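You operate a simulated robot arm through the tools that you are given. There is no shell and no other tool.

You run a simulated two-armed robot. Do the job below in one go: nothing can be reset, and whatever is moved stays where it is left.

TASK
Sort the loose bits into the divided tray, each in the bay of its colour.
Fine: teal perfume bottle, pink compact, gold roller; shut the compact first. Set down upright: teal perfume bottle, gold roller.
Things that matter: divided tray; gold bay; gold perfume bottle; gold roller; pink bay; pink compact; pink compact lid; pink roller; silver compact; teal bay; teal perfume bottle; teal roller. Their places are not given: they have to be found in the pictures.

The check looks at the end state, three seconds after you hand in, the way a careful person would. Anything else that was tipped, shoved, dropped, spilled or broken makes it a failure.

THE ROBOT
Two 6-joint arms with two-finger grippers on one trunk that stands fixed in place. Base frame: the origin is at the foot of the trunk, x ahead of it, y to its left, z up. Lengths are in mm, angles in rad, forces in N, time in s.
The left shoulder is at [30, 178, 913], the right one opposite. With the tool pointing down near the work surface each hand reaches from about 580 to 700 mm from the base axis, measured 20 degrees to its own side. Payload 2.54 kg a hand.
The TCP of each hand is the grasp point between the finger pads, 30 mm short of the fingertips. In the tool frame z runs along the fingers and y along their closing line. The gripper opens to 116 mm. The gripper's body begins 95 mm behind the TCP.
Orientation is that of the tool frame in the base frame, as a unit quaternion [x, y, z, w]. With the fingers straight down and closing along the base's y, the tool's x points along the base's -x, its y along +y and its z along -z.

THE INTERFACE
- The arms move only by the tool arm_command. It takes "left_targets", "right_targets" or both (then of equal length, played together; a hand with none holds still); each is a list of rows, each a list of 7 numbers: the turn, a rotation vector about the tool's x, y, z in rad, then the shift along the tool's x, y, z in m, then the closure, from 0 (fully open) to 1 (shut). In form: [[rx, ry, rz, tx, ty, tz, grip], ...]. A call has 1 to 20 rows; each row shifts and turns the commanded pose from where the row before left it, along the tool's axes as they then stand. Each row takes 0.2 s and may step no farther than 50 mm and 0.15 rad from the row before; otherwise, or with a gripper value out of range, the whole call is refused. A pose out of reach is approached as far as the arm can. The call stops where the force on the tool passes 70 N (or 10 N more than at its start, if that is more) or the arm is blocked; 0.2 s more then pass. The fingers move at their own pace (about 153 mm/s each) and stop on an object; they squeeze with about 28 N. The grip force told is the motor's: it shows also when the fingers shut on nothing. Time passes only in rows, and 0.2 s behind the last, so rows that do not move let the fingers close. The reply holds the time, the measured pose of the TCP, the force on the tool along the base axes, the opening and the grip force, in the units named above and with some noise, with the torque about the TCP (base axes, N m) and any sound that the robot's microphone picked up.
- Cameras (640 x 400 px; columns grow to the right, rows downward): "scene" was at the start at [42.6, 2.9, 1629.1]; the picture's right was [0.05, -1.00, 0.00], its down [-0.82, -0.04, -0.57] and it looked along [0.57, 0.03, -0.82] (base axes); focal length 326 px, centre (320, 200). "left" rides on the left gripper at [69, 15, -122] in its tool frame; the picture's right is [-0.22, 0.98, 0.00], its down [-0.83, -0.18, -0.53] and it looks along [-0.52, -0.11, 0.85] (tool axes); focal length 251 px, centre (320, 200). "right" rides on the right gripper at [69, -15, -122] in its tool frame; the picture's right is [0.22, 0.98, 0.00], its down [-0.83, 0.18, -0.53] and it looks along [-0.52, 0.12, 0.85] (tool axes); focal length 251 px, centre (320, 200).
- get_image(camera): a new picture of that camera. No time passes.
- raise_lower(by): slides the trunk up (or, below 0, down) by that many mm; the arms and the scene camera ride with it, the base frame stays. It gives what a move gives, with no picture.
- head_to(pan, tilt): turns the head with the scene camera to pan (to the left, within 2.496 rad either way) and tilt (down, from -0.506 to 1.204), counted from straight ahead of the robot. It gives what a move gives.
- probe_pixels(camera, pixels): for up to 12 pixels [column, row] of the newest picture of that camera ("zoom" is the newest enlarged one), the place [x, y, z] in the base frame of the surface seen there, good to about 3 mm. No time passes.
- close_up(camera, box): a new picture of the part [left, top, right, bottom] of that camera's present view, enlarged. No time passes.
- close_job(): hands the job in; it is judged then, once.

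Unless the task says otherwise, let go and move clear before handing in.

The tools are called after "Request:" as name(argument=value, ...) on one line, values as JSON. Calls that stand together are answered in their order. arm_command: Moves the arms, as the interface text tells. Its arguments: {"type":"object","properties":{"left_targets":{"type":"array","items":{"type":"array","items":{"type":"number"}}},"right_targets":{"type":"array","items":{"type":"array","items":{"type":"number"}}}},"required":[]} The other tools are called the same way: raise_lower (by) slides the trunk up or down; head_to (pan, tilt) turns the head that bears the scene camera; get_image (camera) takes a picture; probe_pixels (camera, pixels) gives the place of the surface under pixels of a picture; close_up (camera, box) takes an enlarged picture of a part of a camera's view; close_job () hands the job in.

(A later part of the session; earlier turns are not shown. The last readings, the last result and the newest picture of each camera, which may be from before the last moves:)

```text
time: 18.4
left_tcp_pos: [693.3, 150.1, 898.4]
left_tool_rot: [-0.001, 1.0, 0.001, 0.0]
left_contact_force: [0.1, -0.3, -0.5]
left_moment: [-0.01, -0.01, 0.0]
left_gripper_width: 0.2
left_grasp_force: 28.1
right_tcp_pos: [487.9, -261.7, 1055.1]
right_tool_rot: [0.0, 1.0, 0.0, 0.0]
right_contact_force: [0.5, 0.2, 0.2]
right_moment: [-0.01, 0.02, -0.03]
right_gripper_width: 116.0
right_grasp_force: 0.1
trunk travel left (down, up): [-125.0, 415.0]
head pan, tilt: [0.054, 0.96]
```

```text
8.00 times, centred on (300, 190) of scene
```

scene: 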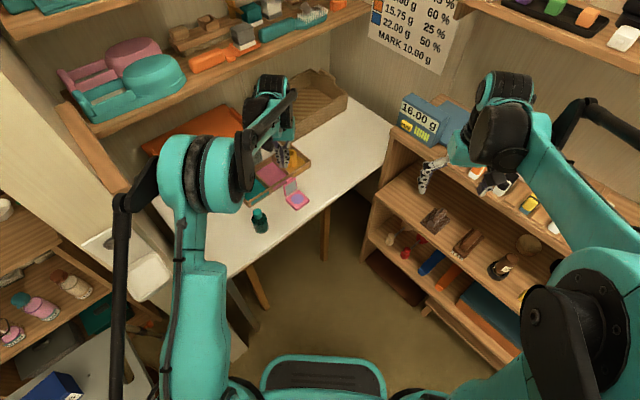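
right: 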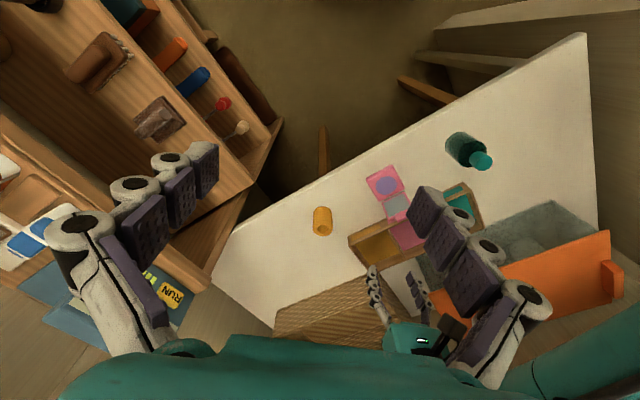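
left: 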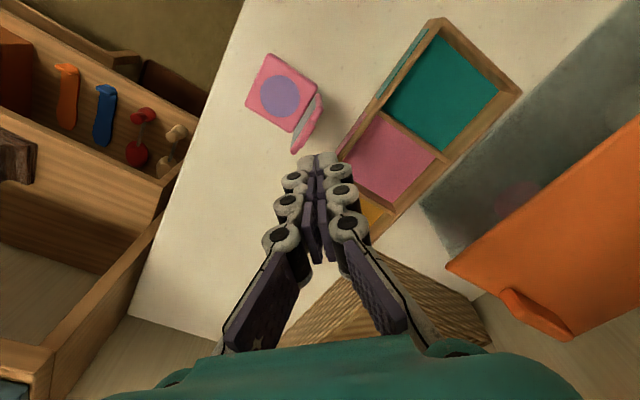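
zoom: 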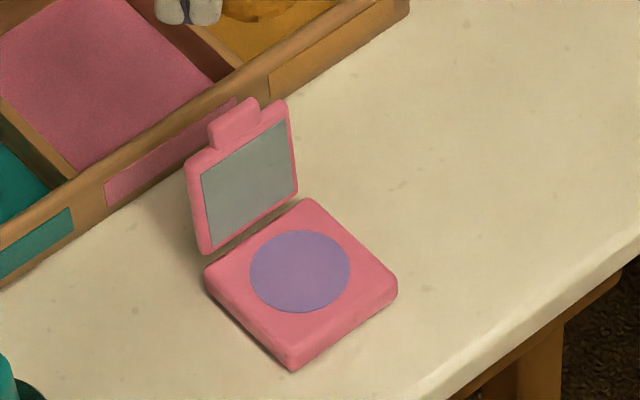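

Request:
probe_pixels(camera="zoom", pixels=[[300, 270], [306, 203], [212, 272], [290, 345], [390, 280], [290, 362], [240, 108], [195, 165], [280, 108], [205, 245], [293, 190], [245, 185]])

Request:
close_up(camera="left", box=[224, 30, 352, 160])

Request:
probe_pixels(camera="zoom", pixels=[[295, 205], [262, 78], [405, 178], [330, 308], [192, 228], [410, 205], [418, 240], [340, 375], [395, 285], [355, 355], [380, 270], [350, 320]])

```text
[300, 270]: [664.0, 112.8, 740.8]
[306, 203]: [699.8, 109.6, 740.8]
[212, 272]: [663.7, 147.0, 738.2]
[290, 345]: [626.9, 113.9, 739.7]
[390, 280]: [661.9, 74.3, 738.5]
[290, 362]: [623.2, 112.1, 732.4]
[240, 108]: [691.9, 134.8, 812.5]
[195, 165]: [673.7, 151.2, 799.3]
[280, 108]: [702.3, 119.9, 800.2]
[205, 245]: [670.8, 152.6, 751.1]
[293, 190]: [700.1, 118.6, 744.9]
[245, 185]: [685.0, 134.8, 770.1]
```

```text
3.08 times, centred on (288, 95) of left
```

zoom: 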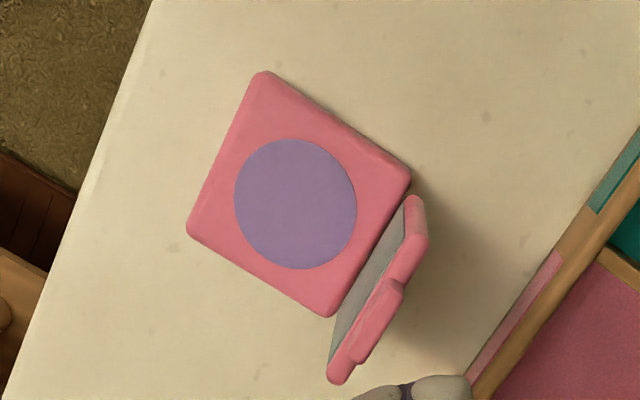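

```text
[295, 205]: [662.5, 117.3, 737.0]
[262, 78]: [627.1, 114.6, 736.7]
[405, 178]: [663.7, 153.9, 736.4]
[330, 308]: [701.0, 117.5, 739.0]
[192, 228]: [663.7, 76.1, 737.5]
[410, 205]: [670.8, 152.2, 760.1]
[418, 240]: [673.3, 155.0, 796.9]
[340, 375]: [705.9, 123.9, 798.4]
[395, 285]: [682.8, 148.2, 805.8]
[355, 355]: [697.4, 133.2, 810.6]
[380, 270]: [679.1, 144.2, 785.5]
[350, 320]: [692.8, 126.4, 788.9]
```

The compact's base is a 53 mm square centred at (663,113), top z≈739, with edges at 45°; the lid stands upright on its tray-side edge, up to z≈812. I'll yaw the closed fingers 45° and bring them down behind the lid, about 14 mm clear of it.

Request:
arm_command(left_targets=[[0, 0, -0.131, 0, 0, 0, 1.0], [0, 0, -0.131, 0, 0, 0, 1.0], [0, 0, -0.131, 0, 0, 0, 1.0], [0, 0, -0.131, 0, 0, 0, 1.0], [0, 0, -0.131, 0, 0, 0, 1.0], [0, 0, -0.13, 0, 0, 0, 1.0], [0, 0, 0, -0.0177, -0.0049, 0, 1.0], [0, 0, 0, 0, 0, 0, 1.0]])

Request:
get_image(camera="left")

Request:
get_image(camera="scene")

```text
time: 20.2
left_tcp_pos: [709.9, 159.4, 899.4]
left_tool_rot: [-0.383, 0.924, 0.0, 0.0]
left_contact_force: [-0.2, -0.4, 0.7]
left_moment: [0.01, -0.01, 0.0]
left_gripper_width: 0.0
left_grasp_force: 28.2
right_tcp_pos: [487.6, -261.1, 1055.1]
right_tool_rot: [0.001, 1.0, 0.0, 0.0]
right_contact_force: [0.2, 0.5, -0.4]
right_moment: [0.01, 0.01, 0.02]
right_gripper_width: 116.2
right_grasp_force: 0.1
trunk travel left (down, up): [-125.0, 415.0]
head pan, tilt: [0.054, 0.96]
```

```text
taken
```

left: 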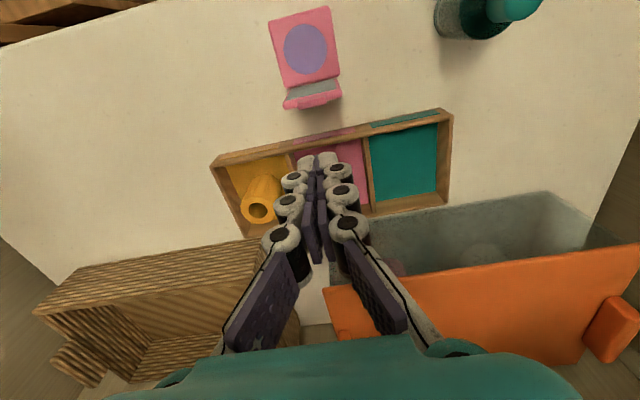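

```text
taken
```

scene: 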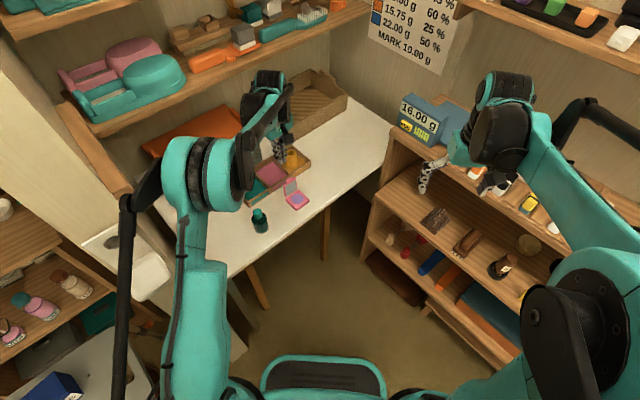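

The fingers are behind the lid, in line with it. I'll descend so the tips are at about z=787.

Request:
arm_command(left_targets=[[0, 0, 0, 0, 0, 0.041, 1.0], [0, 0, 0, 0, 0, 0.0415, 1.0], [0, 0, 0, 0, 0, 0, 1.0]])

Request:
get_image(camera="left")

Request:
close_up(camera="scene", box=[262, 145, 342, 215])

```text
time: 21.0
left_tcp_pos: [708.1, 160.1, 815.0]
left_tool_rot: [-0.383, 0.924, -0.001, -0.001]
left_contact_force: [-0.9, 0.4, 0.7]
left_moment: [0.0, -0.04, 0.03]
left_gripper_width: 0.0
left_grasp_force: 27.7
right_tcp_pos: [489.6, -262.3, 1056.4]
right_tool_rot: [0.0, 1.0, 0.0, 0.0]
right_contact_force: [0.1, -0.4, 0.2]
right_moment: [0.02, 0.0, -0.04]
right_gripper_width: 116.1
right_grasp_force: 0.0
trunk travel left (down, up): [-125.0, 415.0]
head pan, tilt: [0.054, 0.96]
```

```text
taken
```

left: 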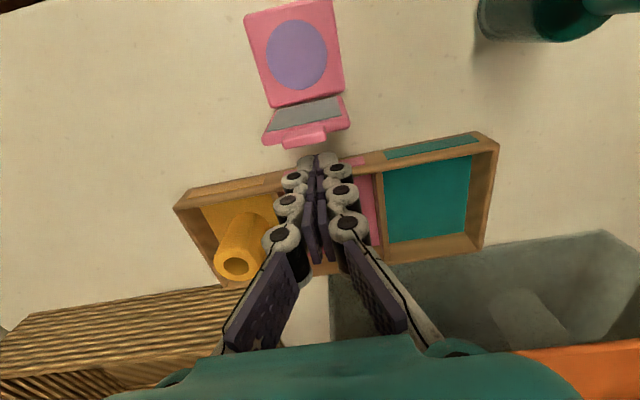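

```text
5.71 times, centred on (302, 180) of scene
```

zoom: 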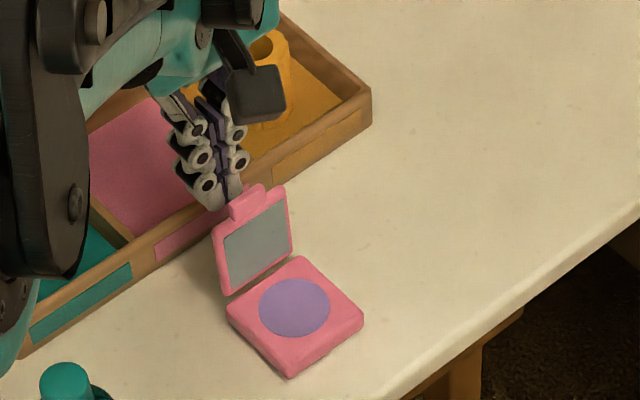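

The closed fingers sit right behind the lid's tab. I'll push gently toward the robot (tool +x) and check whether the lid turns or the base slides.

Request:
arm_command(left_targets=[[0, 0, 0, 0.0075, 0, 0, 1.0], [0, 0, 0, 0.0075, 0, 0, 1.0], [0, 0, 0, 0.006, 0, 0, 1.0], [0, 0, 0, 0.006, 0, 0, 1.0], [0, 0, 0, 0, 0, 0, 1.0]])

Request:
get_image(camera="left")

Request:
close_up(camera="scene", box=[262, 145, 342, 215])

```text
time: 22.2
left_tcp_pos: [690.8, 140.3, 814.9]
left_tool_rot: [-0.383, 0.924, 0.001, -0.001]
left_contact_force: [0.5, -0.1, 0.0]
left_moment: [0.01, 0.0, 0.02]
left_gripper_width: 0.0
left_grasp_force: 28.8
right_tcp_pos: [488.1, -260.4, 1055.9]
right_tool_rot: [0.0, 1.0, 0.0, 0.0]
right_contact_force: [1.0, 0.0, 0.3]
right_moment: [-0.01, 0.0, 0.0]
right_gripper_width: 116.1
right_grasp_force: 0.0
trunk travel left (down, up): [-125.0, 415.0]
head pan, tilt: [0.054, 0.96]
```

```text
taken
```

left: 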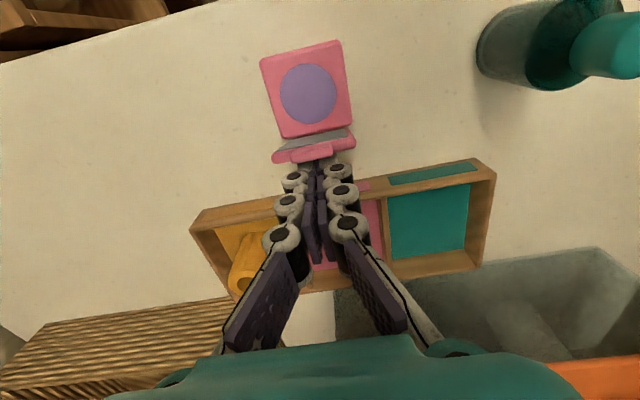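

```text
5.71 times, centred on (302, 180) of scene
```

zoom: 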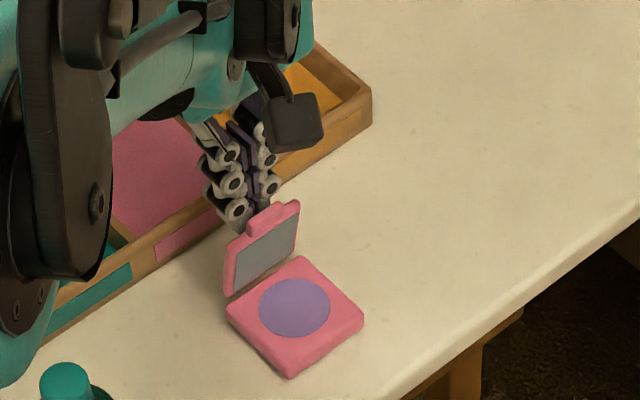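

The lid is tilting forward and the base has stayed in place. I'll continue along the arc to about 60°.

Request:
arm_command(left_targets=[[0, 0, 0, 0.006, 0, 0.0013, 1.0], [0, 0, 0, 0.0057, 0, 0.0013, 1.0], [0, 0, 0, 0.0053, 0, 0.0027, 1.0], [0, 0, 0, 0.0052, 0, 0.0028, 1.0], [0, 0, 0, 0.0045, 0, 0.004, 1.0], [0, 0, 0, 0.0044, 0, 0.004, 1.0], [0, 0, 0, 0, 0, 0, 1.0]])

Request:
get_image(camera="left")

Request:
close_up(camera="scene", box=[262, 145, 342, 215])

```text
time: 23.8
left_tcp_pos: [669.1, 119.8, 799.3]
left_tool_rot: [-0.383, 0.924, 0.0, -0.001]
left_contact_force: [0.2, -0.4, -0.2]
left_moment: [0.01, -0.01, 0.05]
left_gripper_width: 0.0
left_grasp_force: 27.5
right_tcp_pos: [487.3, -260.7, 1056.2]
right_tool_rot: [-0.001, 1.0, 0.0, 0.0]
right_contact_force: [-0.5, 0.0, -0.4]
right_moment: [0.02, -0.01, -0.01]
right_gripper_width: 115.7
right_grasp_force: 0.1
trunk travel left (down, up): [-125.0, 415.0]
head pan, tilt: [0.054, 0.96]
```

```text
taken
```

left: 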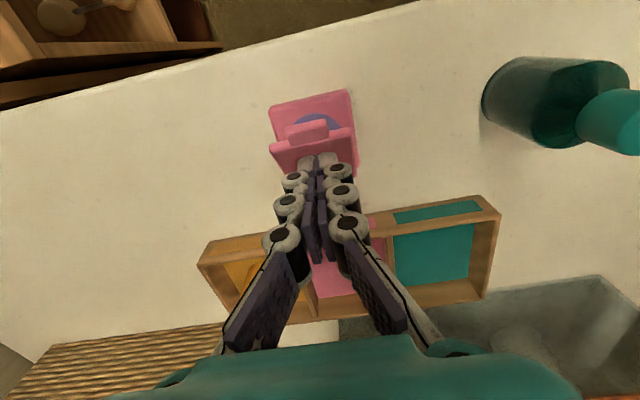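

```text
5.71 times, centred on (302, 180) of scene
```

zoom: 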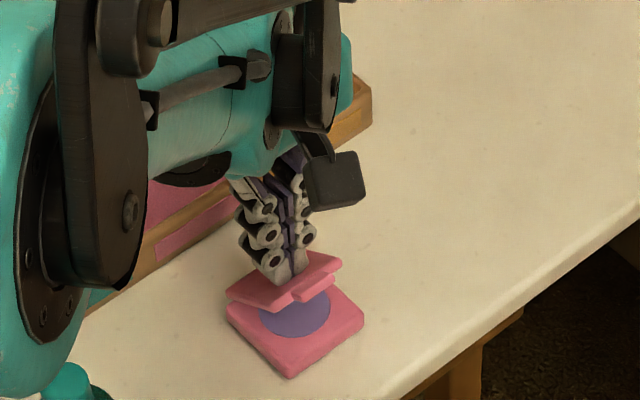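

The lid is about 60° down and the base hasn't moved. I'll follow the rest of the arc until it rests shut.

Request:
arm_command(left_targets=[[0, 0, 0, 0.0032, 0, 0.005, 1.0], [0, 0, 0, 0.0032, 0, 0.005, 1.0], [0, 0, 0, 0.0018, 0, 0.005, 1.0], [0, 0, 0, 0.0018, 0, 0.003, 1.0], [0, 0, 0, 0, 0, 0, 1.0]])

Request:
get_image(camera="left")

Request:
close_up(camera="scene", box=[262, 145, 342, 215])

```text
time: 25.0
left_tcp_pos: [662.3, 110.5, 780.9]
left_tool_rot: [-0.384, 0.923, 0.0, 0.0]
left_contact_force: [0.2, 0.0, -0.9]
left_moment: [0.01, 0.01, 0.02]
left_gripper_width: 0.1
left_grasp_force: 28.2
right_tcp_pos: [487.9, -260.8, 1055.3]
right_tool_rot: [0.0, 1.0, 0.0, -0.001]
right_contact_force: [1.0, 0.1, 0.8]
right_moment: [0.01, -0.04, 0.01]
right_gripper_width: 116.3
right_grasp_force: 0.0
trunk travel left (down, up): [-125.0, 415.0]
head pan, tilt: [0.054, 0.96]
```

```text
taken
```

left: 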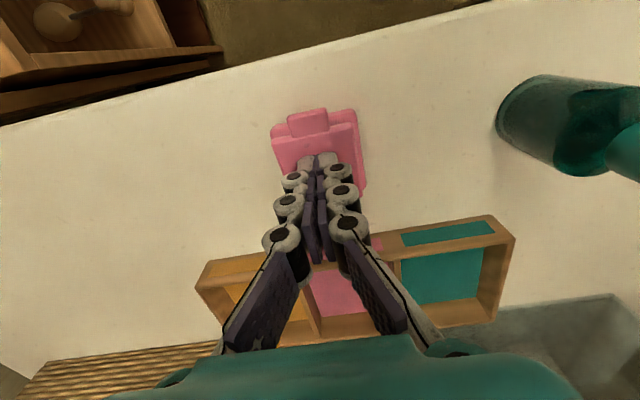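

```text
5.71 times, centred on (302, 180) of scene
```

zoom: 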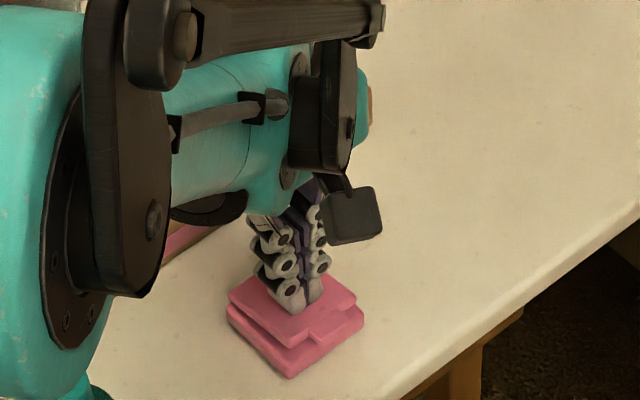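

The lid is nearly shut with the tips at z≈751. I'll press down in 1 mm steps, feeling for contact and a click.

Request:
arm_command(left_targets=[[0, 0, 0, 0.002, 0, 0.001, 1.0], [0, 0, 0, 0.002, 0, 0.001, 1.0], [0, 0, 0, 0.001, 0, 0.001, 1.0], [0, 0, 0, 0, 0, 0.001, 1.0], [0, 0, 0, 0, 0, 0, 1.0]])

Request:
close_up(camera="scene", box=[262, 145, 342, 215])

```text
time: 26.2
left_tcp_pos: [658.3, 108.4, 778.0]
left_tool_rot: [-0.384, 0.923, 0.0, 0.0]
left_contact_force: [0.1, 0.2, -0.6]
left_moment: [0.0, 0.0, -0.01]
left_gripper_width: 0.0
left_grasp_force: 28.1
right_tcp_pos: [488.6, -261.8, 1054.7]
right_tool_rot: [0.0, 1.0, 0.0, 0.0]
right_contact_force: [0.0, 1.0, -0.7]
right_moment: [0.01, -0.01, 0.01]
right_gripper_width: 116.1
right_grasp_force: 0.0
trunk travel left (down, up): [-125.0, 415.0]
head pan, tilt: [0.054, 0.96]
```

```text
5.71 times, centred on (302, 180) of scene
```

zoom: 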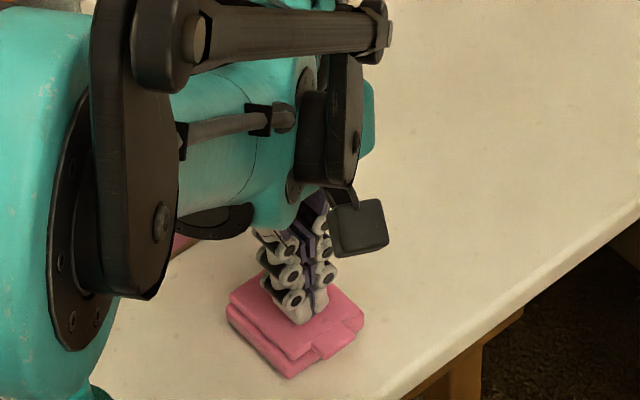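

Lid still a little proud (tips z≈748, no force yet). I'll continue down 1 mm at a time.

Request:
arm_command(left_targets=[[0, 0, 0, 0, 0, 0.001, 1.0], [0, 0, 0, 0, 0, 0.001, 1.0], [0, 0, 0, 0, 0, 0, 1.0]])

```text
time: 27.0
left_tcp_pos: [658.0, 108.1, 775.7]
left_tool_rot: [-0.384, 0.923, -0.001, 0.0]
left_contact_force: [1.1, -0.6, 0.1]
left_moment: [0.01, -0.02, -0.02]
left_gripper_width: 0.2
left_grasp_force: 28.6
right_tcp_pos: [487.6, -260.8, 1055.5]
right_tool_rot: [0.0, 1.0, 0.0, -0.001]
right_contact_force: [1.4, 0.3, -0.2]
right_moment: [-0.01, 0.02, 0.0]
right_gripper_width: 115.9
right_grasp_force: 0.0
trunk travel left (down, up): [-125.0, 415.0]
head pan, tilt: [0.054, 0.96]
```

Request:
arm_command(left_targets=[[0, 0, 0, 0, 0, 0.001, 1.0], [0, 0, 0, 0, 0, 0.001, 1.0], [0, 0, 0, 0, 0, 0, 1.0]])

Request:
close_up(camera="scene", box=[262, 145, 342, 215])

```text
time: 27.8
left_tcp_pos: [657.5, 107.8, 772.7]
left_tool_rot: [-0.384, 0.923, 0.001, 0.0]
left_contact_force: [0.7, -0.2, 0.5]
left_moment: [0.01, 0.03, -0.01]
left_gripper_width: 0.0
left_grasp_force: 28.1
right_tcp_pos: [488.9, -262.0, 1055.9]
right_tool_rot: [0.0, 1.0, 0.0, 0.0]
right_contact_force: [0.4, -0.3, -1.2]
right_moment: [0.0, -0.01, 0.02]
right_gripper_width: 115.8
right_grasp_force: 0.1
trunk travel left (down, up): [-125.0, 415.0]
head pan, tilt: [0.054, 0.96]
```

```text
5.71 times, centred on (302, 180) of scene
```

zoom: 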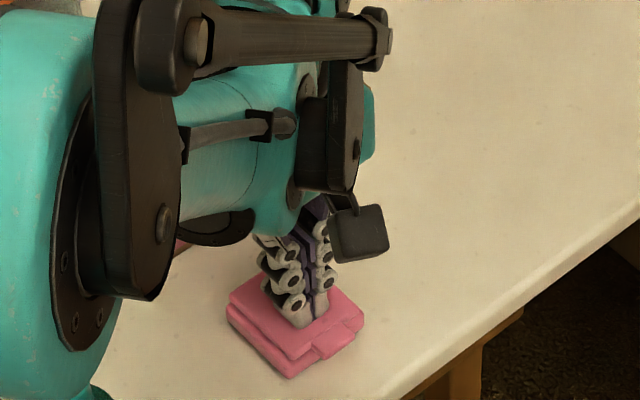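

Still no contact force at tip z≈743. I'll go on in small steps.

Request:
arm_command(left_targets=[[0, 0, 0, 0, 0, 0.001, 1.0], [0, 0, 0, 0, 0, 0.001, 1.0], [0, 0, 0, 0, 0, 0, 1.0]])

Request:
get_image(camera="left")

```text
time: 28.6
left_tcp_pos: [658.2, 106.9, 773.1]
left_tool_rot: [-0.384, 0.923, 0.0, 0.001]
left_contact_force: [4.6, 0.4, 19.0]
left_moment: [0.08, -0.19, -0.02]
left_gripper_width: 6.4
left_grasp_force: 27.3
right_tcp_pos: [488.1, -261.4, 1056.1]
right_tool_rot: [0.0, 1.0, -0.001, 0.001]
right_contact_force: [0.2, -0.5, 0.5]
right_moment: [0.01, -0.02, 0.04]
right_gripper_width: 116.2
right_grasp_force: 0.1
trunk travel left (down, up): [-125.0, 415.0]
head pan, tilt: [0.054, 0.96]
```

```text
taken
```

left: 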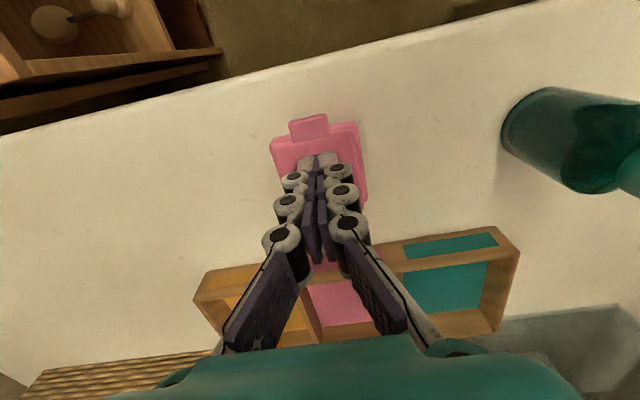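

Firm contact (19 N). I'll lift off and check whether the lid stays shut.

Request:
arm_command(left_targets=[[0, 0, 0, 0, 0, -0.005, 1.0], [0, 0, 0, 0, 0, -0.03, 1.0], [0, 0, 0, 0, 0, -0.03, 1.0], [0, 0, 0, -0.03, 0, -0.03, 1.0], [0, 0, 0, -0.04, 0, 0, 0.5], [0, 0, 0, 0, 0, 0, 0.3]])

Request:
get_image(camera="left")

Request:
close_up(camera="scene", box=[262, 155, 342, 225])

```text
time: 30.0
left_tcp_pos: [705.4, 157.1, 865.4]
left_tool_rot: [-0.382, 0.924, 0.0, 0.0]
left_contact_force: [-0.4, 0.3, 0.2]
left_moment: [0.0, 0.02, 0.01]
left_gripper_width: 81.1
left_grasp_force: 0.0
right_tcp_pos: [487.8, -262.0, 1056.2]
right_tool_rot: [0.001, 1.0, 0.0, 0.001]
right_contact_force: [0.4, 0.1, -0.1]
right_moment: [0.0, -0.02, -0.02]
right_gripper_width: 115.9
right_grasp_force: 0.1
trunk travel left (down, up): [-125.0, 415.0]
head pan, tilt: [0.054, 0.96]
```

```text
taken
```

left: 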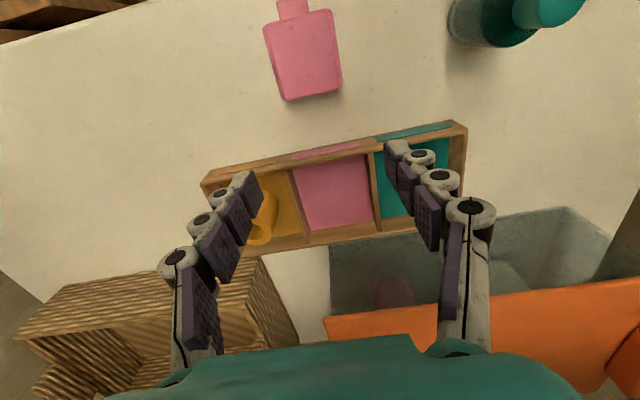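

```text
5.71 times, centred on (302, 190) of scene
```

zoom: 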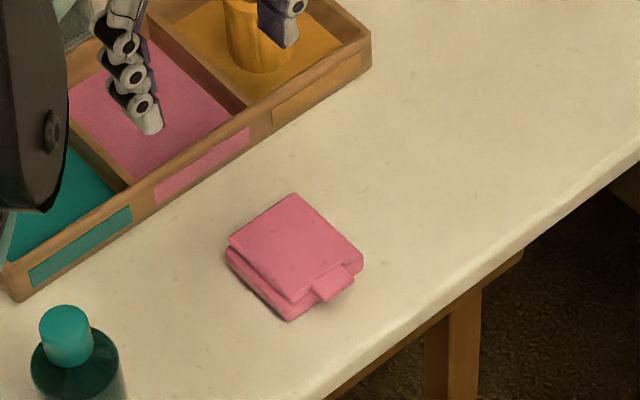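

The compact is shut. I'll zoom to check it sits flat and measure its outline.

Request:
close_up(camera="scene", box=[284, 182, 316, 202])

Request:
probe_pixels(camera="zoom", pixels=[[300, 160], [335, 30], [150, 170], [310, 290], [490, 200], [430, 270], [150, 220], [270, 330], [350, 300], [440, 240]])

Request:
close_up(camera="left", box=[240, 0, 368, 110])

Request:
probe_pixels(camera="zoom", pixels=[[120, 130], [480, 60], [220, 485], [500, 400], [190, 20], [330, 20], [190, 60], [330, 60], [320, 250], [250, 420], [480, 380], [150, 180]])

```text
16.00 times, centred on (300, 192) of scene
```

zoom: 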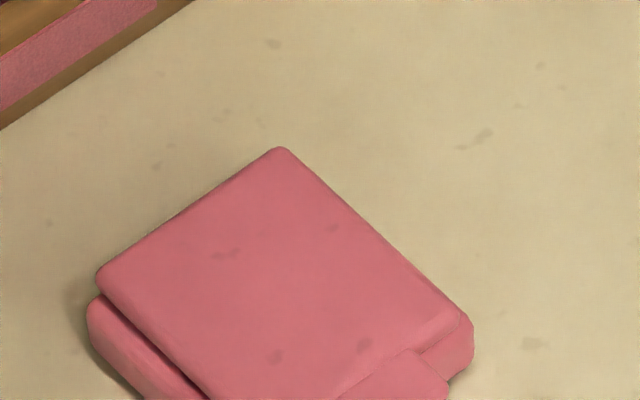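

```text
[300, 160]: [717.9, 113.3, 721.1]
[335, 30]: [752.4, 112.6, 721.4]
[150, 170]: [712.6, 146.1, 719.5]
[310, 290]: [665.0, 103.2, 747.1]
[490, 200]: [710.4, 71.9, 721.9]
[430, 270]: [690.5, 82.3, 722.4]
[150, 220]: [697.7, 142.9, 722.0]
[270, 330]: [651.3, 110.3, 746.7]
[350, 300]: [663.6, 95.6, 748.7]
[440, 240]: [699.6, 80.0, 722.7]
```

```text
3.64 times, centred on (304, 55) of left
```

zoom: 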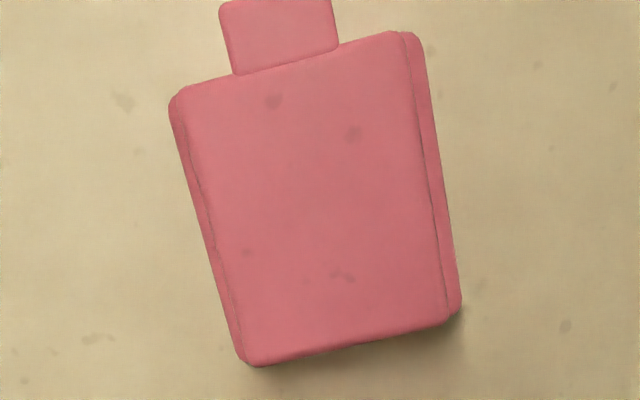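

```text
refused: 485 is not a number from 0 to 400
```

Lid top reads z≈747 (base 739 + 8 mm lid). I'll probe the closed lid's corners from the left view.

Request:
probe_pixels(camera="zoom", pixels=[[180, 100], [395, 40], [245, 355], [440, 315], [230, 15], [330, 15], [240, 65], [330, 45], [320, 200], [175, 110], [455, 300], [410, 40]])

Request:
close_up(camera="scene", box=[280, 182, 328, 216])

Request:
probe_pixels(camera="zoom", pixels=[[270, 120], [145, 205], [280, 310], [400, 230], [270, 210], [330, 300], [375, 270], [355, 300], [140, 240], [270, 350], [405, 250], [200, 330]])

```text
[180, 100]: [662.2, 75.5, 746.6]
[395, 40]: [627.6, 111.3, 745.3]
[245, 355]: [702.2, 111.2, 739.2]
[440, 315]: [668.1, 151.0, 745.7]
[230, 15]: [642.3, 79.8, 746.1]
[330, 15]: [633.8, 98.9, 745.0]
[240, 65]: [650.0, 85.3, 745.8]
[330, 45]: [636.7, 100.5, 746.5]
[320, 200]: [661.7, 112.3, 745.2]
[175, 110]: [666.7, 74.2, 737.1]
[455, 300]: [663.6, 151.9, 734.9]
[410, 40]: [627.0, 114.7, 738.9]
```

```text
11.76 times, centred on (304, 199) of scene
```

zoom: 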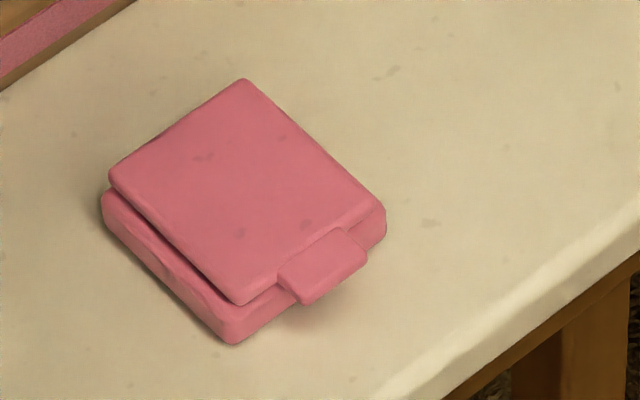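

```text
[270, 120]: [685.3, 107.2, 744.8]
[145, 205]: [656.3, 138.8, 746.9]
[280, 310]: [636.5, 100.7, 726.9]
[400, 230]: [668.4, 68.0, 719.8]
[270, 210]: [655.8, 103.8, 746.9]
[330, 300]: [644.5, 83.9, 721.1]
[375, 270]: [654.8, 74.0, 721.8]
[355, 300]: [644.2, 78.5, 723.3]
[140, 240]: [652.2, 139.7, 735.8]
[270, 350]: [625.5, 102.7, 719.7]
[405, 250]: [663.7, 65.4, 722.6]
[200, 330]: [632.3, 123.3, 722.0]
```

The closed lid is level at z≈746. I'll move the open gripper over the compact (closing along its plain sides) and descend partway for a check.

Request:
arm_command(left_targets=[[0, 0, 0, 0.031, -0.0006, 0, 0.3], [0, 0, 0, 0.03, -0.0006, 0, 0.3], [0, 0, 0, 0, 0, 0.035, 0.3], [0, 0, 0, 0, 0, 0.03, 0.3], [0, 0, 0, 0, 0, 0, 0.3]])

Request:
get_image(camera="left")

Request:
close_up(camera="scene", box=[262, 155, 342, 225])

```text
time: 31.2
left_tcp_pos: [664.3, 112.0, 802.0]
left_tool_rot: [-0.384, 0.923, -0.001, -0.001]
left_contact_force: [-1.4, -0.3, -0.5]
left_moment: [0.01, 0.0, -0.02]
left_gripper_width: 81.3
left_grasp_force: 0.1
right_tcp_pos: [487.9, -261.1, 1055.2]
right_tool_rot: [0.0, 1.0, -0.001, 0.001]
right_contact_force: [0.8, -0.1, -0.2]
right_moment: [0.0, -0.01, 0.03]
right_gripper_width: 116.2
right_grasp_force: 0.0
trunk travel left (down, up): [-125.0, 415.0]
head pan, tilt: [0.054, 0.96]
```

```text
taken
```

left: 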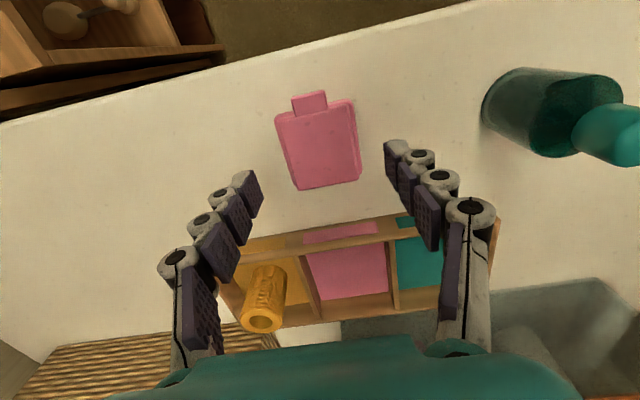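

```text
5.71 times, centred on (302, 190) of scene
```

zoom: 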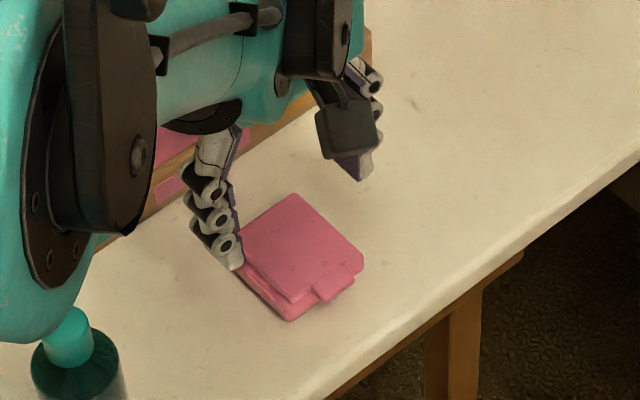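

The compact sits between the fingers. Before going lower I'll check the forearm's clearance over the teal bottle (arm edge near zoom pixel (40,330)).

Request:
probe_pixels(camera="zoom", pixels=[[10, 330], [40, 320], [60, 230], [130, 180], [70, 325], [200, 120], [20, 280], [90, 240], [10, 250], [150, 60]])

Request:
get_image(camera="scene")

```text
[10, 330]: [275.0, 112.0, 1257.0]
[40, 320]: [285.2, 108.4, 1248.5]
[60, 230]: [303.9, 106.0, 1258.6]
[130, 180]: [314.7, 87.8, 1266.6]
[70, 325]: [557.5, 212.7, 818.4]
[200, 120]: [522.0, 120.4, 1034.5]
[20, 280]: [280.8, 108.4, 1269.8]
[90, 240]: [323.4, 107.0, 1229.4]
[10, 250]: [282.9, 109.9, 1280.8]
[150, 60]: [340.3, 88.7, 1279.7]
```

```text
taken
```

scene: 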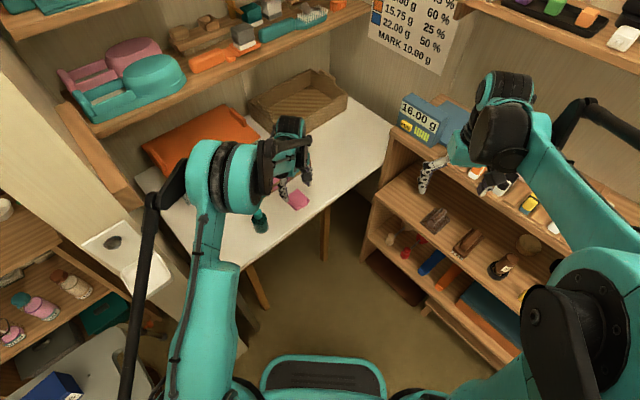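

Those arm parts are at z≈1250, well clear. Fingers are centred on the compact, so I'll descend to tip height ≈724 and close.

Request:
arm_command(left_targets=[[0, 0, 0, 0.001, 0, 0.024, 0.3], [0, 0, 0, 0.001, 0, 0.023, 0.3], [0, 0, 0, 0, 0, 0, 0.45], [0, 0, 0, 0, 0, 0, 0.5], [0, 0, 0, 0, 0, 0, 1.0], [0, 0, 0, 0, 0, 0, 1.0]])

Request:
get_image(camera="left")

Request:
close_up(camera="scene", box=[262, 155, 342, 225])

```text
time: 32.6
left_tcp_pos: [661.4, 113.6, 754.9]
left_tool_rot: [-0.384, 0.924, 0.001, 0.0]
left_contact_force: [0.6, -0.6, 0.1]
left_moment: [-0.04, -0.03, -0.02]
left_gripper_width: 59.2
left_grasp_force: 27.6
right_tcp_pos: [488.6, -262.0, 1055.6]
right_tool_rot: [0.0, 1.0, 0.0, 0.0]
right_contact_force: [-0.6, -0.8, 0.1]
right_moment: [0.02, -0.01, -0.02]
right_gripper_width: 115.9
right_grasp_force: 0.0
trunk travel left (down, up): [-125.0, 415.0]
head pan, tilt: [0.054, 0.96]
```

```text
taken
```

left: 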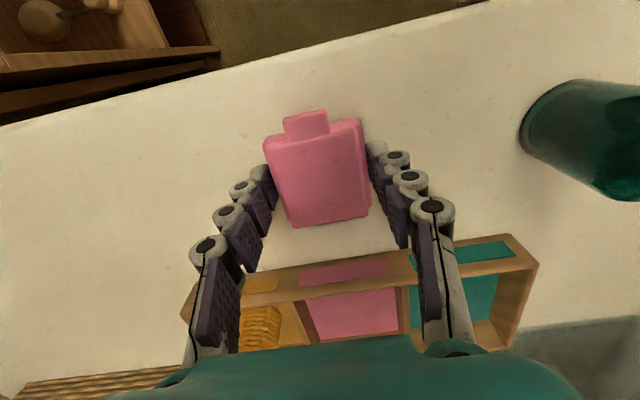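

```text
5.71 times, centred on (302, 190) of scene
```

zoom: 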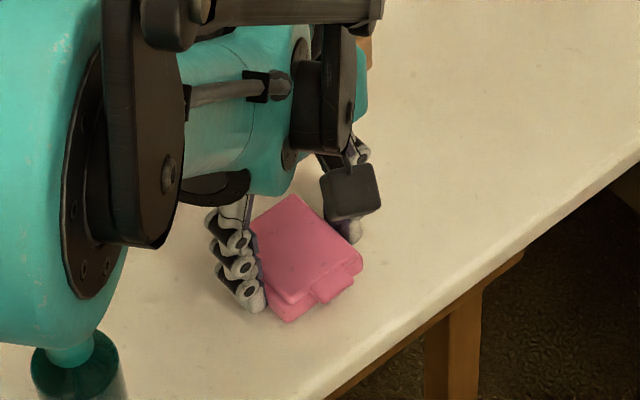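

The compact is held (59 mm, 28 N). I'll lift 80 mm slowly and check that it hangs level and shut.

Request:
arm_command(left_targets=[[0, 0, 0, 0, 0, -0.01, 1.0], [0, 0, 0, 0, 0, -0.03, 1.0], [0, 0, 0, 0, 0, -0.04, 1.0], [0, 0, 0, 0, 0, 0, 1.0]])

Request:
get_image(camera="left")

Request:
close_up(camera="scene", box=[262, 145, 342, 215])

```text
time: 33.6
left_tcp_pos: [663.4, 114.5, 834.2]
left_tool_rot: [-0.384, 0.923, 0.0, -0.001]
left_contact_force: [0.2, -0.3, -1.8]
left_moment: [0.03, 0.02, 0.01]
left_gripper_width: 59.0
left_grasp_force: 27.7
right_tcp_pos: [489.2, -260.4, 1054.4]
right_tool_rot: [0.001, 1.0, 0.001, 0.001]
right_contact_force: [0.0, 0.6, 0.1]
right_moment: [0.02, 0.03, -0.02]
right_gripper_width: 116.1
right_grasp_force: 0.0
trunk travel left (down, up): [-125.0, 415.0]
head pan, tilt: [0.054, 0.96]
```

```text
taken
```

left: 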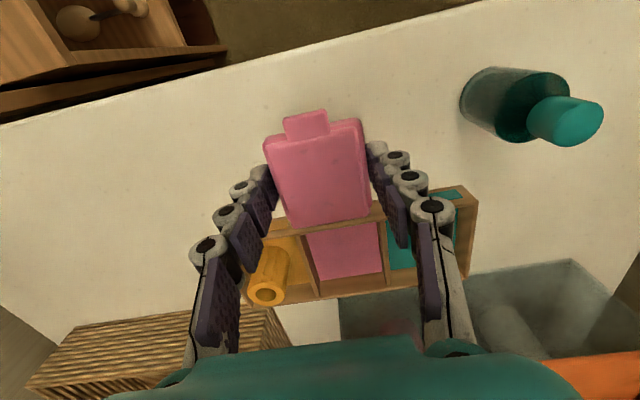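

```text
5.71 times, centred on (302, 180) of scene
```

zoom: 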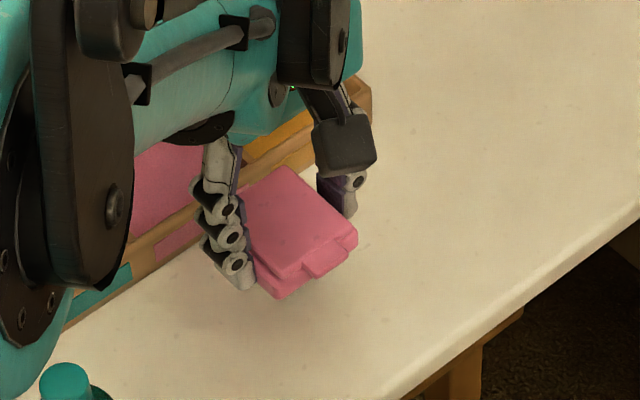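

The compact hangs level and shut. I'll carry it over the pink bay, then turn the hand 90° so the fingers close across the bay's wider direction.

Request:
arm_command(left_targets=[[0, 0, 0, -0.01, 0, -0.01, 1.0], [0, 0, 0, -0.036, -0.0014, 0, 1.0], [0, 0, 0, -0.036, -0.0013, 0, 1.0], [0, 0, 0, -0.036, -0.0014, 0, 1.0], [0, 0, 0, -0.026, -0.0013, 0, 1.0], [0, 0, 0.1445, 0, 0, 0, 1.0], [0, 0, 0.1445, 0, 0, 0, 1.0], [0, 0, 0.1445, 0, 0, 0, 1.0], [0, 0, 0.1445, 0, 0, 0, 1.0], [0, 0, 0.1445, 0, 0, 0, 1.0], [0, 0, 0.1445, 0, 0, 0, 1.0], [0, 0, 0.1445, 0, 0, 0, 1.0], [0, 0, 0.1445, 0, 0, 0, 1.0], [0, 0, 0.1445, 0, 0, 0, 1.0], [0, 0, 0.1445, 0, 0, 0, 1.0], [0, 0, 0.1445, 0, 0, 0, 1.0], [0, 0, 0, 0, 0, 0, 1.0]])

Request:
get_image(camera="left")

Request:
get_image(camera="scene")

```text
time: 37.2
left_tcp_pos: [768.1, 211.2, 845.8]
left_tool_rot: [0.391, 0.92, -0.001, -0.001]
left_contact_force: [-0.8, 0.6, -1.7]
left_moment: [-0.01, 0.02, 0.02]
left_gripper_width: 59.3
left_grasp_force: 28.2
right_tcp_pos: [487.9, -261.2, 1056.7]
right_tool_rot: [0.0, 1.0, 0.0, 0.0]
right_contact_force: [-0.5, 0.2, -1.1]
right_moment: [0.01, -0.02, 0.02]
right_gripper_width: 116.2
right_grasp_force: 0.0
trunk travel left (down, up): [-125.0, 415.0]
head pan, tilt: [0.054, 0.96]
```

```text
taken
```

left: 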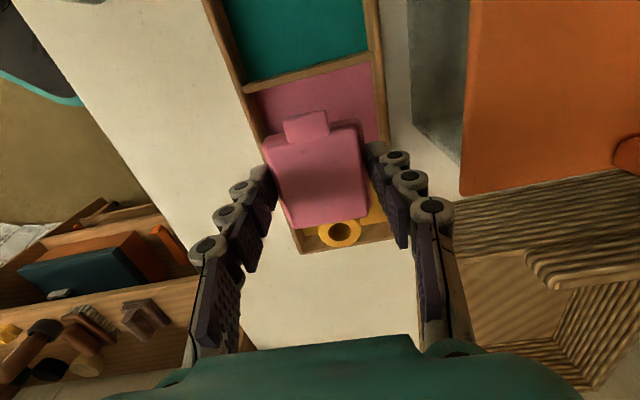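

```text
taken
```

scene: 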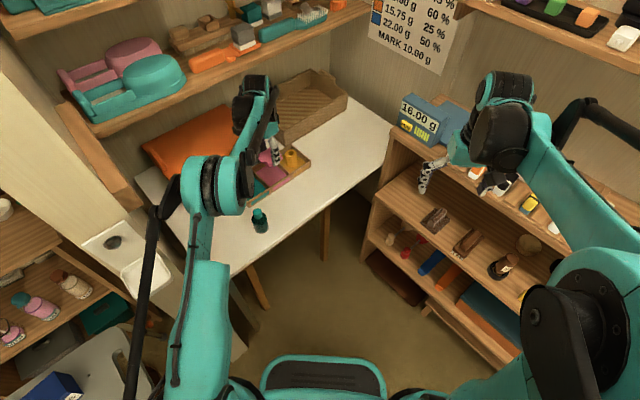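

The compact is aligned with the tray over the pink bay. I'll verify the dividers' place from this view before lowering.

Request:
probe_pixels(camera="left", pixels=[[245, 88], [310, 72], [366, 52], [210, 5], [375, 30], [385, 130], [258, 125], [340, 90], [338, 215], [315, 225], [315, 150], [300, 115]])

Request:
close_up(camera="scene", box=[242, 130, 322, 200])

```text
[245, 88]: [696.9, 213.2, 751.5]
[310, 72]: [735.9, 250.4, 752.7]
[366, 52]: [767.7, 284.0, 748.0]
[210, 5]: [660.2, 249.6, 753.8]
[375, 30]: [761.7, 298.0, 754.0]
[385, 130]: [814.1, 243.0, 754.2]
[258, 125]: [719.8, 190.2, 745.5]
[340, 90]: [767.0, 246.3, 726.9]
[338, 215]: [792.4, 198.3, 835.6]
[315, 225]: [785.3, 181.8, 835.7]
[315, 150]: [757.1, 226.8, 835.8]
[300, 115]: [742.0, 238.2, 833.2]
```

```text
5.71 times, centred on (282, 165) of scene
```

zoom: 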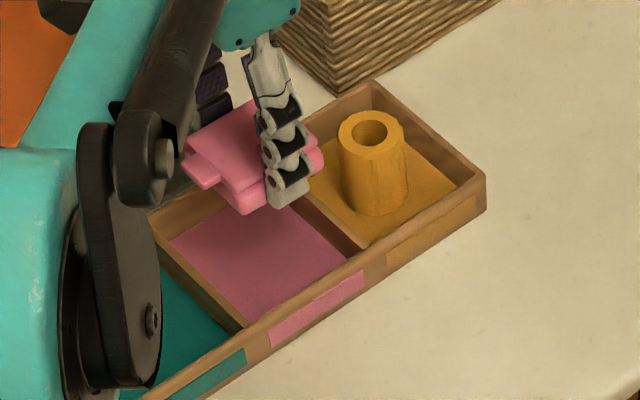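

The divider and compact edges leave about 5 mm on both ends (compact spans s≈−37…+36 in a ±42 bay). I'll lower it 78 mm, then creep to the floor.

Request:
arm_command(left_targets=[[0, 0, 0, 0, 0, 0.026, 1.0], [0, 0, 0, 0, 0, 0.026, 1.0], [0, 0, 0, 0, 0, 0.014, 1.0], [0, 0, 0, 0, 0, 0.008, 1.0], [0, 0, 0, 0, 0, 0, 1.0]])

Request:
get_image(camera="left")

Request:
close_up(camera="scene", box=[242, 130, 322, 200])

```text
time: 38.4
left_tcp_pos: [770.4, 210.8, 770.8]
left_tool_rot: [0.39, 0.921, 0.0, -0.001]
left_contact_force: [0.5, -0.7, -1.4]
left_moment: [-0.03, 0.01, -0.04]
left_gripper_width: 59.0
left_grasp_force: 27.4
right_tcp_pos: [487.3, -262.1, 1055.0]
right_tool_rot: [0.001, 1.0, 0.0, 0.0]
right_contact_force: [-0.2, -0.2, -0.4]
right_moment: [0.0, 0.01, -0.01]
right_gripper_width: 116.2
right_grasp_force: 0.0
trunk travel left (down, up): [-125.0, 415.0]
head pan, tilt: [0.054, 0.96]
```

```text
taken
```

left: 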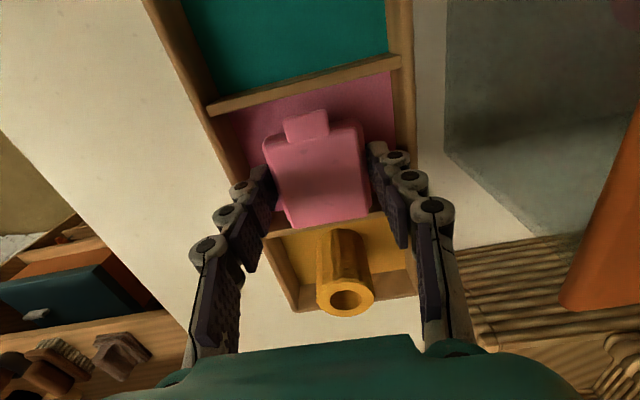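

```text
5.71 times, centred on (282, 165) of scene
```

zoom: 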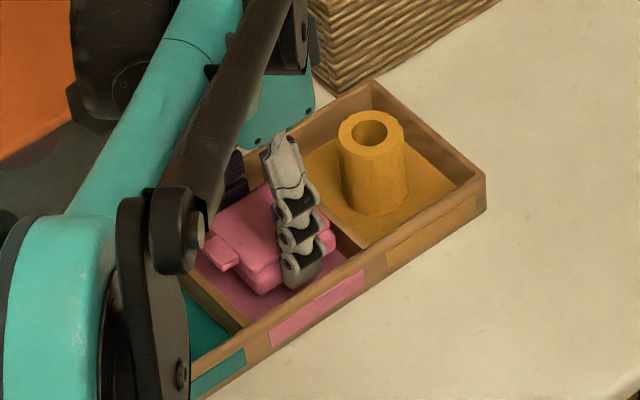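

Almost down (TCP z≈771). The compact's rear edge looks close to the pink/gold divider near (320,226), so I'll probe that gap first.

Request:
close_up(camera="left", box=[224, 90, 416, 250])

Request:
probe_pixels(camera="left", pixels=[[292, 222], [325, 222], [360, 214], [305, 113], [325, 111], [285, 232], [300, 231], [375, 212], [382, 213], [270, 108], [330, 95], [380, 80]])

```text
2.50 times, centred on (320, 170) of left
```

zoom: 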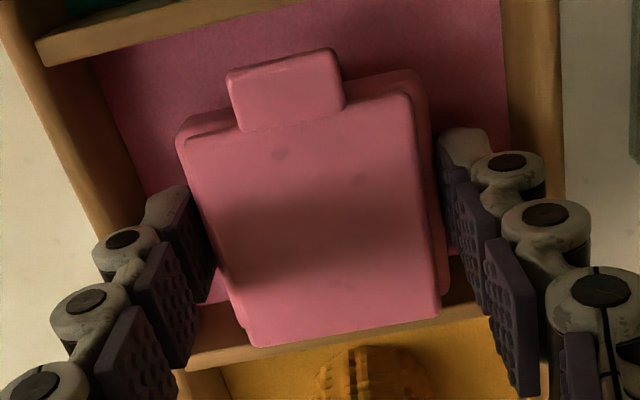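

```text
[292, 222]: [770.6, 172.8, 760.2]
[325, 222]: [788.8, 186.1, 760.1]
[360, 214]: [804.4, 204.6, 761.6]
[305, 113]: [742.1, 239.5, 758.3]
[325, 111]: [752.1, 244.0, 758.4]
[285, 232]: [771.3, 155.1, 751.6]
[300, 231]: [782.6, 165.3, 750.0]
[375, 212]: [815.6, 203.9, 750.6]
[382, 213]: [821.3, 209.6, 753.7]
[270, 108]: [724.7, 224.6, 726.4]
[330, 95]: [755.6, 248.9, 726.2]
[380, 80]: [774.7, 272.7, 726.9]
```

Gaps are about 6 mm at both ends. I'll creep down the remaining 7–8 mm.

Request:
arm_command(left_targets=[[0, 0, 0, 0, 0, 0.002, 1.0], [0, 0, 0, 0, 0, 0.002, 1.0], [0, 0, 0, 0, 0, 0.001, 1.0], [0, 0, 0, 0, 0, 0.001, 1.0], [0, 0, 0, 0, 0, 0, 1.0]])

```text
time: 39.6
left_tcp_pos: [768.7, 210.6, 764.6]
left_tool_rot: [0.391, 0.92, 0.0, 0.0]
left_contact_force: [0.7, -0.1, -1.5]
left_moment: [0.01, 0.02, 0.0]
left_gripper_width: 59.1
left_grasp_force: 27.8
right_tcp_pos: [487.9, -261.4, 1055.6]
right_tool_rot: [0.0, 1.0, 0.0, 0.0]
right_contact_force: [0.0, 0.4, -0.6]
right_moment: [0.03, 0.0, -0.02]
right_gripper_width: 116.0
right_grasp_force: 0.1
trunk travel left (down, up): [-125.0, 415.0]
head pan, tilt: [0.054, 0.96]
```

Request:
arm_command(left_targets=[[0, 0, 0, 0, 0, 0.001, 1.0], [0, 0, 0, 0, 0, 0.001, 1.0], [0, 0, 0, 0, 0, 0, 1.0]])

```text
time: 40.4
left_tcp_pos: [769.4, 211.0, 761.7]
left_tool_rot: [0.391, 0.92, 0.0, 0.0]
left_contact_force: [0.0, 0.3, -0.7]
left_moment: [-0.02, 0.02, 0.0]
left_gripper_width: 58.8
left_grasp_force: 28.3
right_tcp_pos: [489.4, -260.7, 1055.9]
right_tool_rot: [0.0, 1.0, 0.0, 0.0]
right_contact_force: [-0.3, -1.2, -0.2]
right_moment: [0.01, -0.01, -0.01]
right_gripper_width: 116.1
right_grasp_force: 0.1
trunk travel left (down, up): [-125.0, 415.0]
head pan, tilt: [0.054, 0.96]
```

Force still near zero at z≈762 (perhaps just touching). I'll go another 1–2 mm.

Request:
arm_command(left_targets=[[0, 0, 0, 0, 0, 0.001, 1.0], [0, 0, 0, 0, 0, 0, 1.0]])

```text
time: 41.0
left_tcp_pos: [770.5, 209.6, 760.9]
left_tool_rot: [0.391, 0.92, 0.0, 0.001]
left_contact_force: [-0.1, 0.0, -0.8]
left_moment: [-0.02, 0.03, 0.03]
left_gripper_width: 59.3
left_grasp_force: 28.0
right_tcp_pos: [488.3, -261.1, 1056.0]
right_tool_rot: [0.0, 1.0, 0.0, 0.0]
right_contact_force: [0.7, -0.2, -0.2]
right_moment: [0.02, 0.01, -0.01]
right_gripper_width: 116.2
right_grasp_force: 0.0
trunk travel left (down, up): [-125.0, 415.0]
head pan, tilt: [0.054, 0.96]
```

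Request:
arm_command(left_targets=[[0, 0, 0, 0, 0, 0.001, 1.0], [0, 0, 0, 0, 0, 0, 1.0]])

```text
time: 41.6
left_tcp_pos: [768.2, 210.3, 760.3]
left_tool_rot: [0.391, 0.92, 0.001, 0.0]
left_contact_force: [1.3, 0.6, 1.3]
left_moment: [-0.06, -0.07, 0.02]
left_gripper_width: 59.3
left_grasp_force: 27.6
right_tcp_pos: [488.6, -261.3, 1055.4]
right_tool_rot: [0.0, 1.0, 0.0, -0.001]
right_contact_force: [-0.2, 0.5, 0.1]
right_moment: [-0.01, -0.01, 0.03]
right_gripper_width: 115.9
right_grasp_force: 0.2
trunk travel left (down, up): [-125.0, 415.0]
head pan, tilt: [0.054, 0.96]
```

The compact just touched the floor (force swung to +1.3 N). I'll open slowly to about 67 mm and look.

Request:
arm_command(left_targets=[[0, 0, 0, 0, 0, 0, 0.46], [0, 0, 0, 0, 0, 0, 0.43], [0, 0, 0, 0, 0, 0, 0.42], [0, 0, 0, 0, 0, 0, 0.42]])

Request:
get_image(camera="left")

Request:
close_up(camera="scene", box=[242, 130, 322, 200])

```text
time: 42.6
left_tcp_pos: [769.0, 211.0, 761.2]
left_tool_rot: [0.39, 0.921, 0.0, 0.0]
left_contact_force: [0.7, 0.5, -1.2]
left_moment: [-0.01, 0.0, -0.03]
left_gripper_width: 66.8
left_grasp_force: 0.1
right_tcp_pos: [488.2, -260.8, 1055.7]
right_tool_rot: [0.0, 1.0, 0.0, 0.0]
right_contact_force: [0.7, -0.2, 0.9]
right_moment: [-0.02, 0.03, -0.03]
right_gripper_width: 116.1
right_grasp_force: 0.0
trunk travel left (down, up): [-125.0, 415.0]
head pan, tilt: [0.054, 0.96]
```

```text
taken
```

left: 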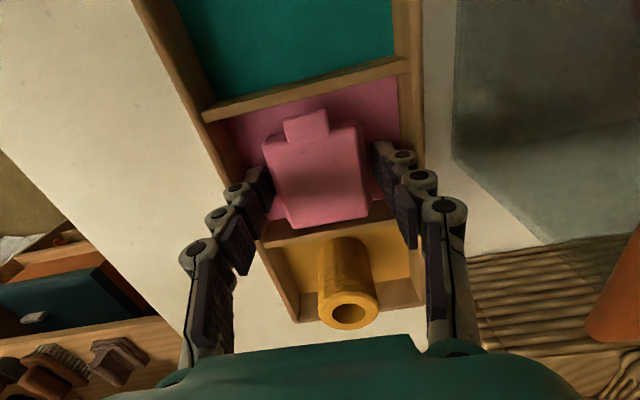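

```text
5.71 times, centred on (282, 165) of scene
```

zoom: 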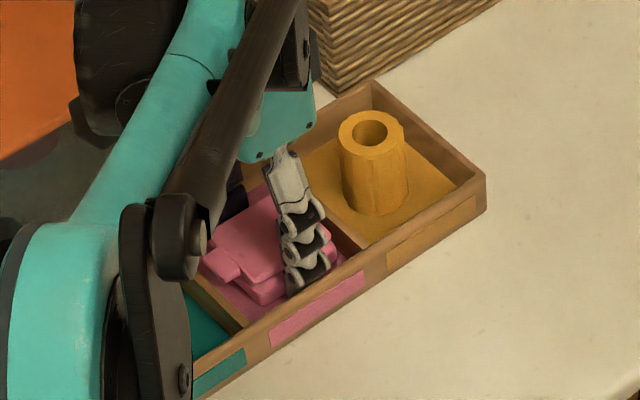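

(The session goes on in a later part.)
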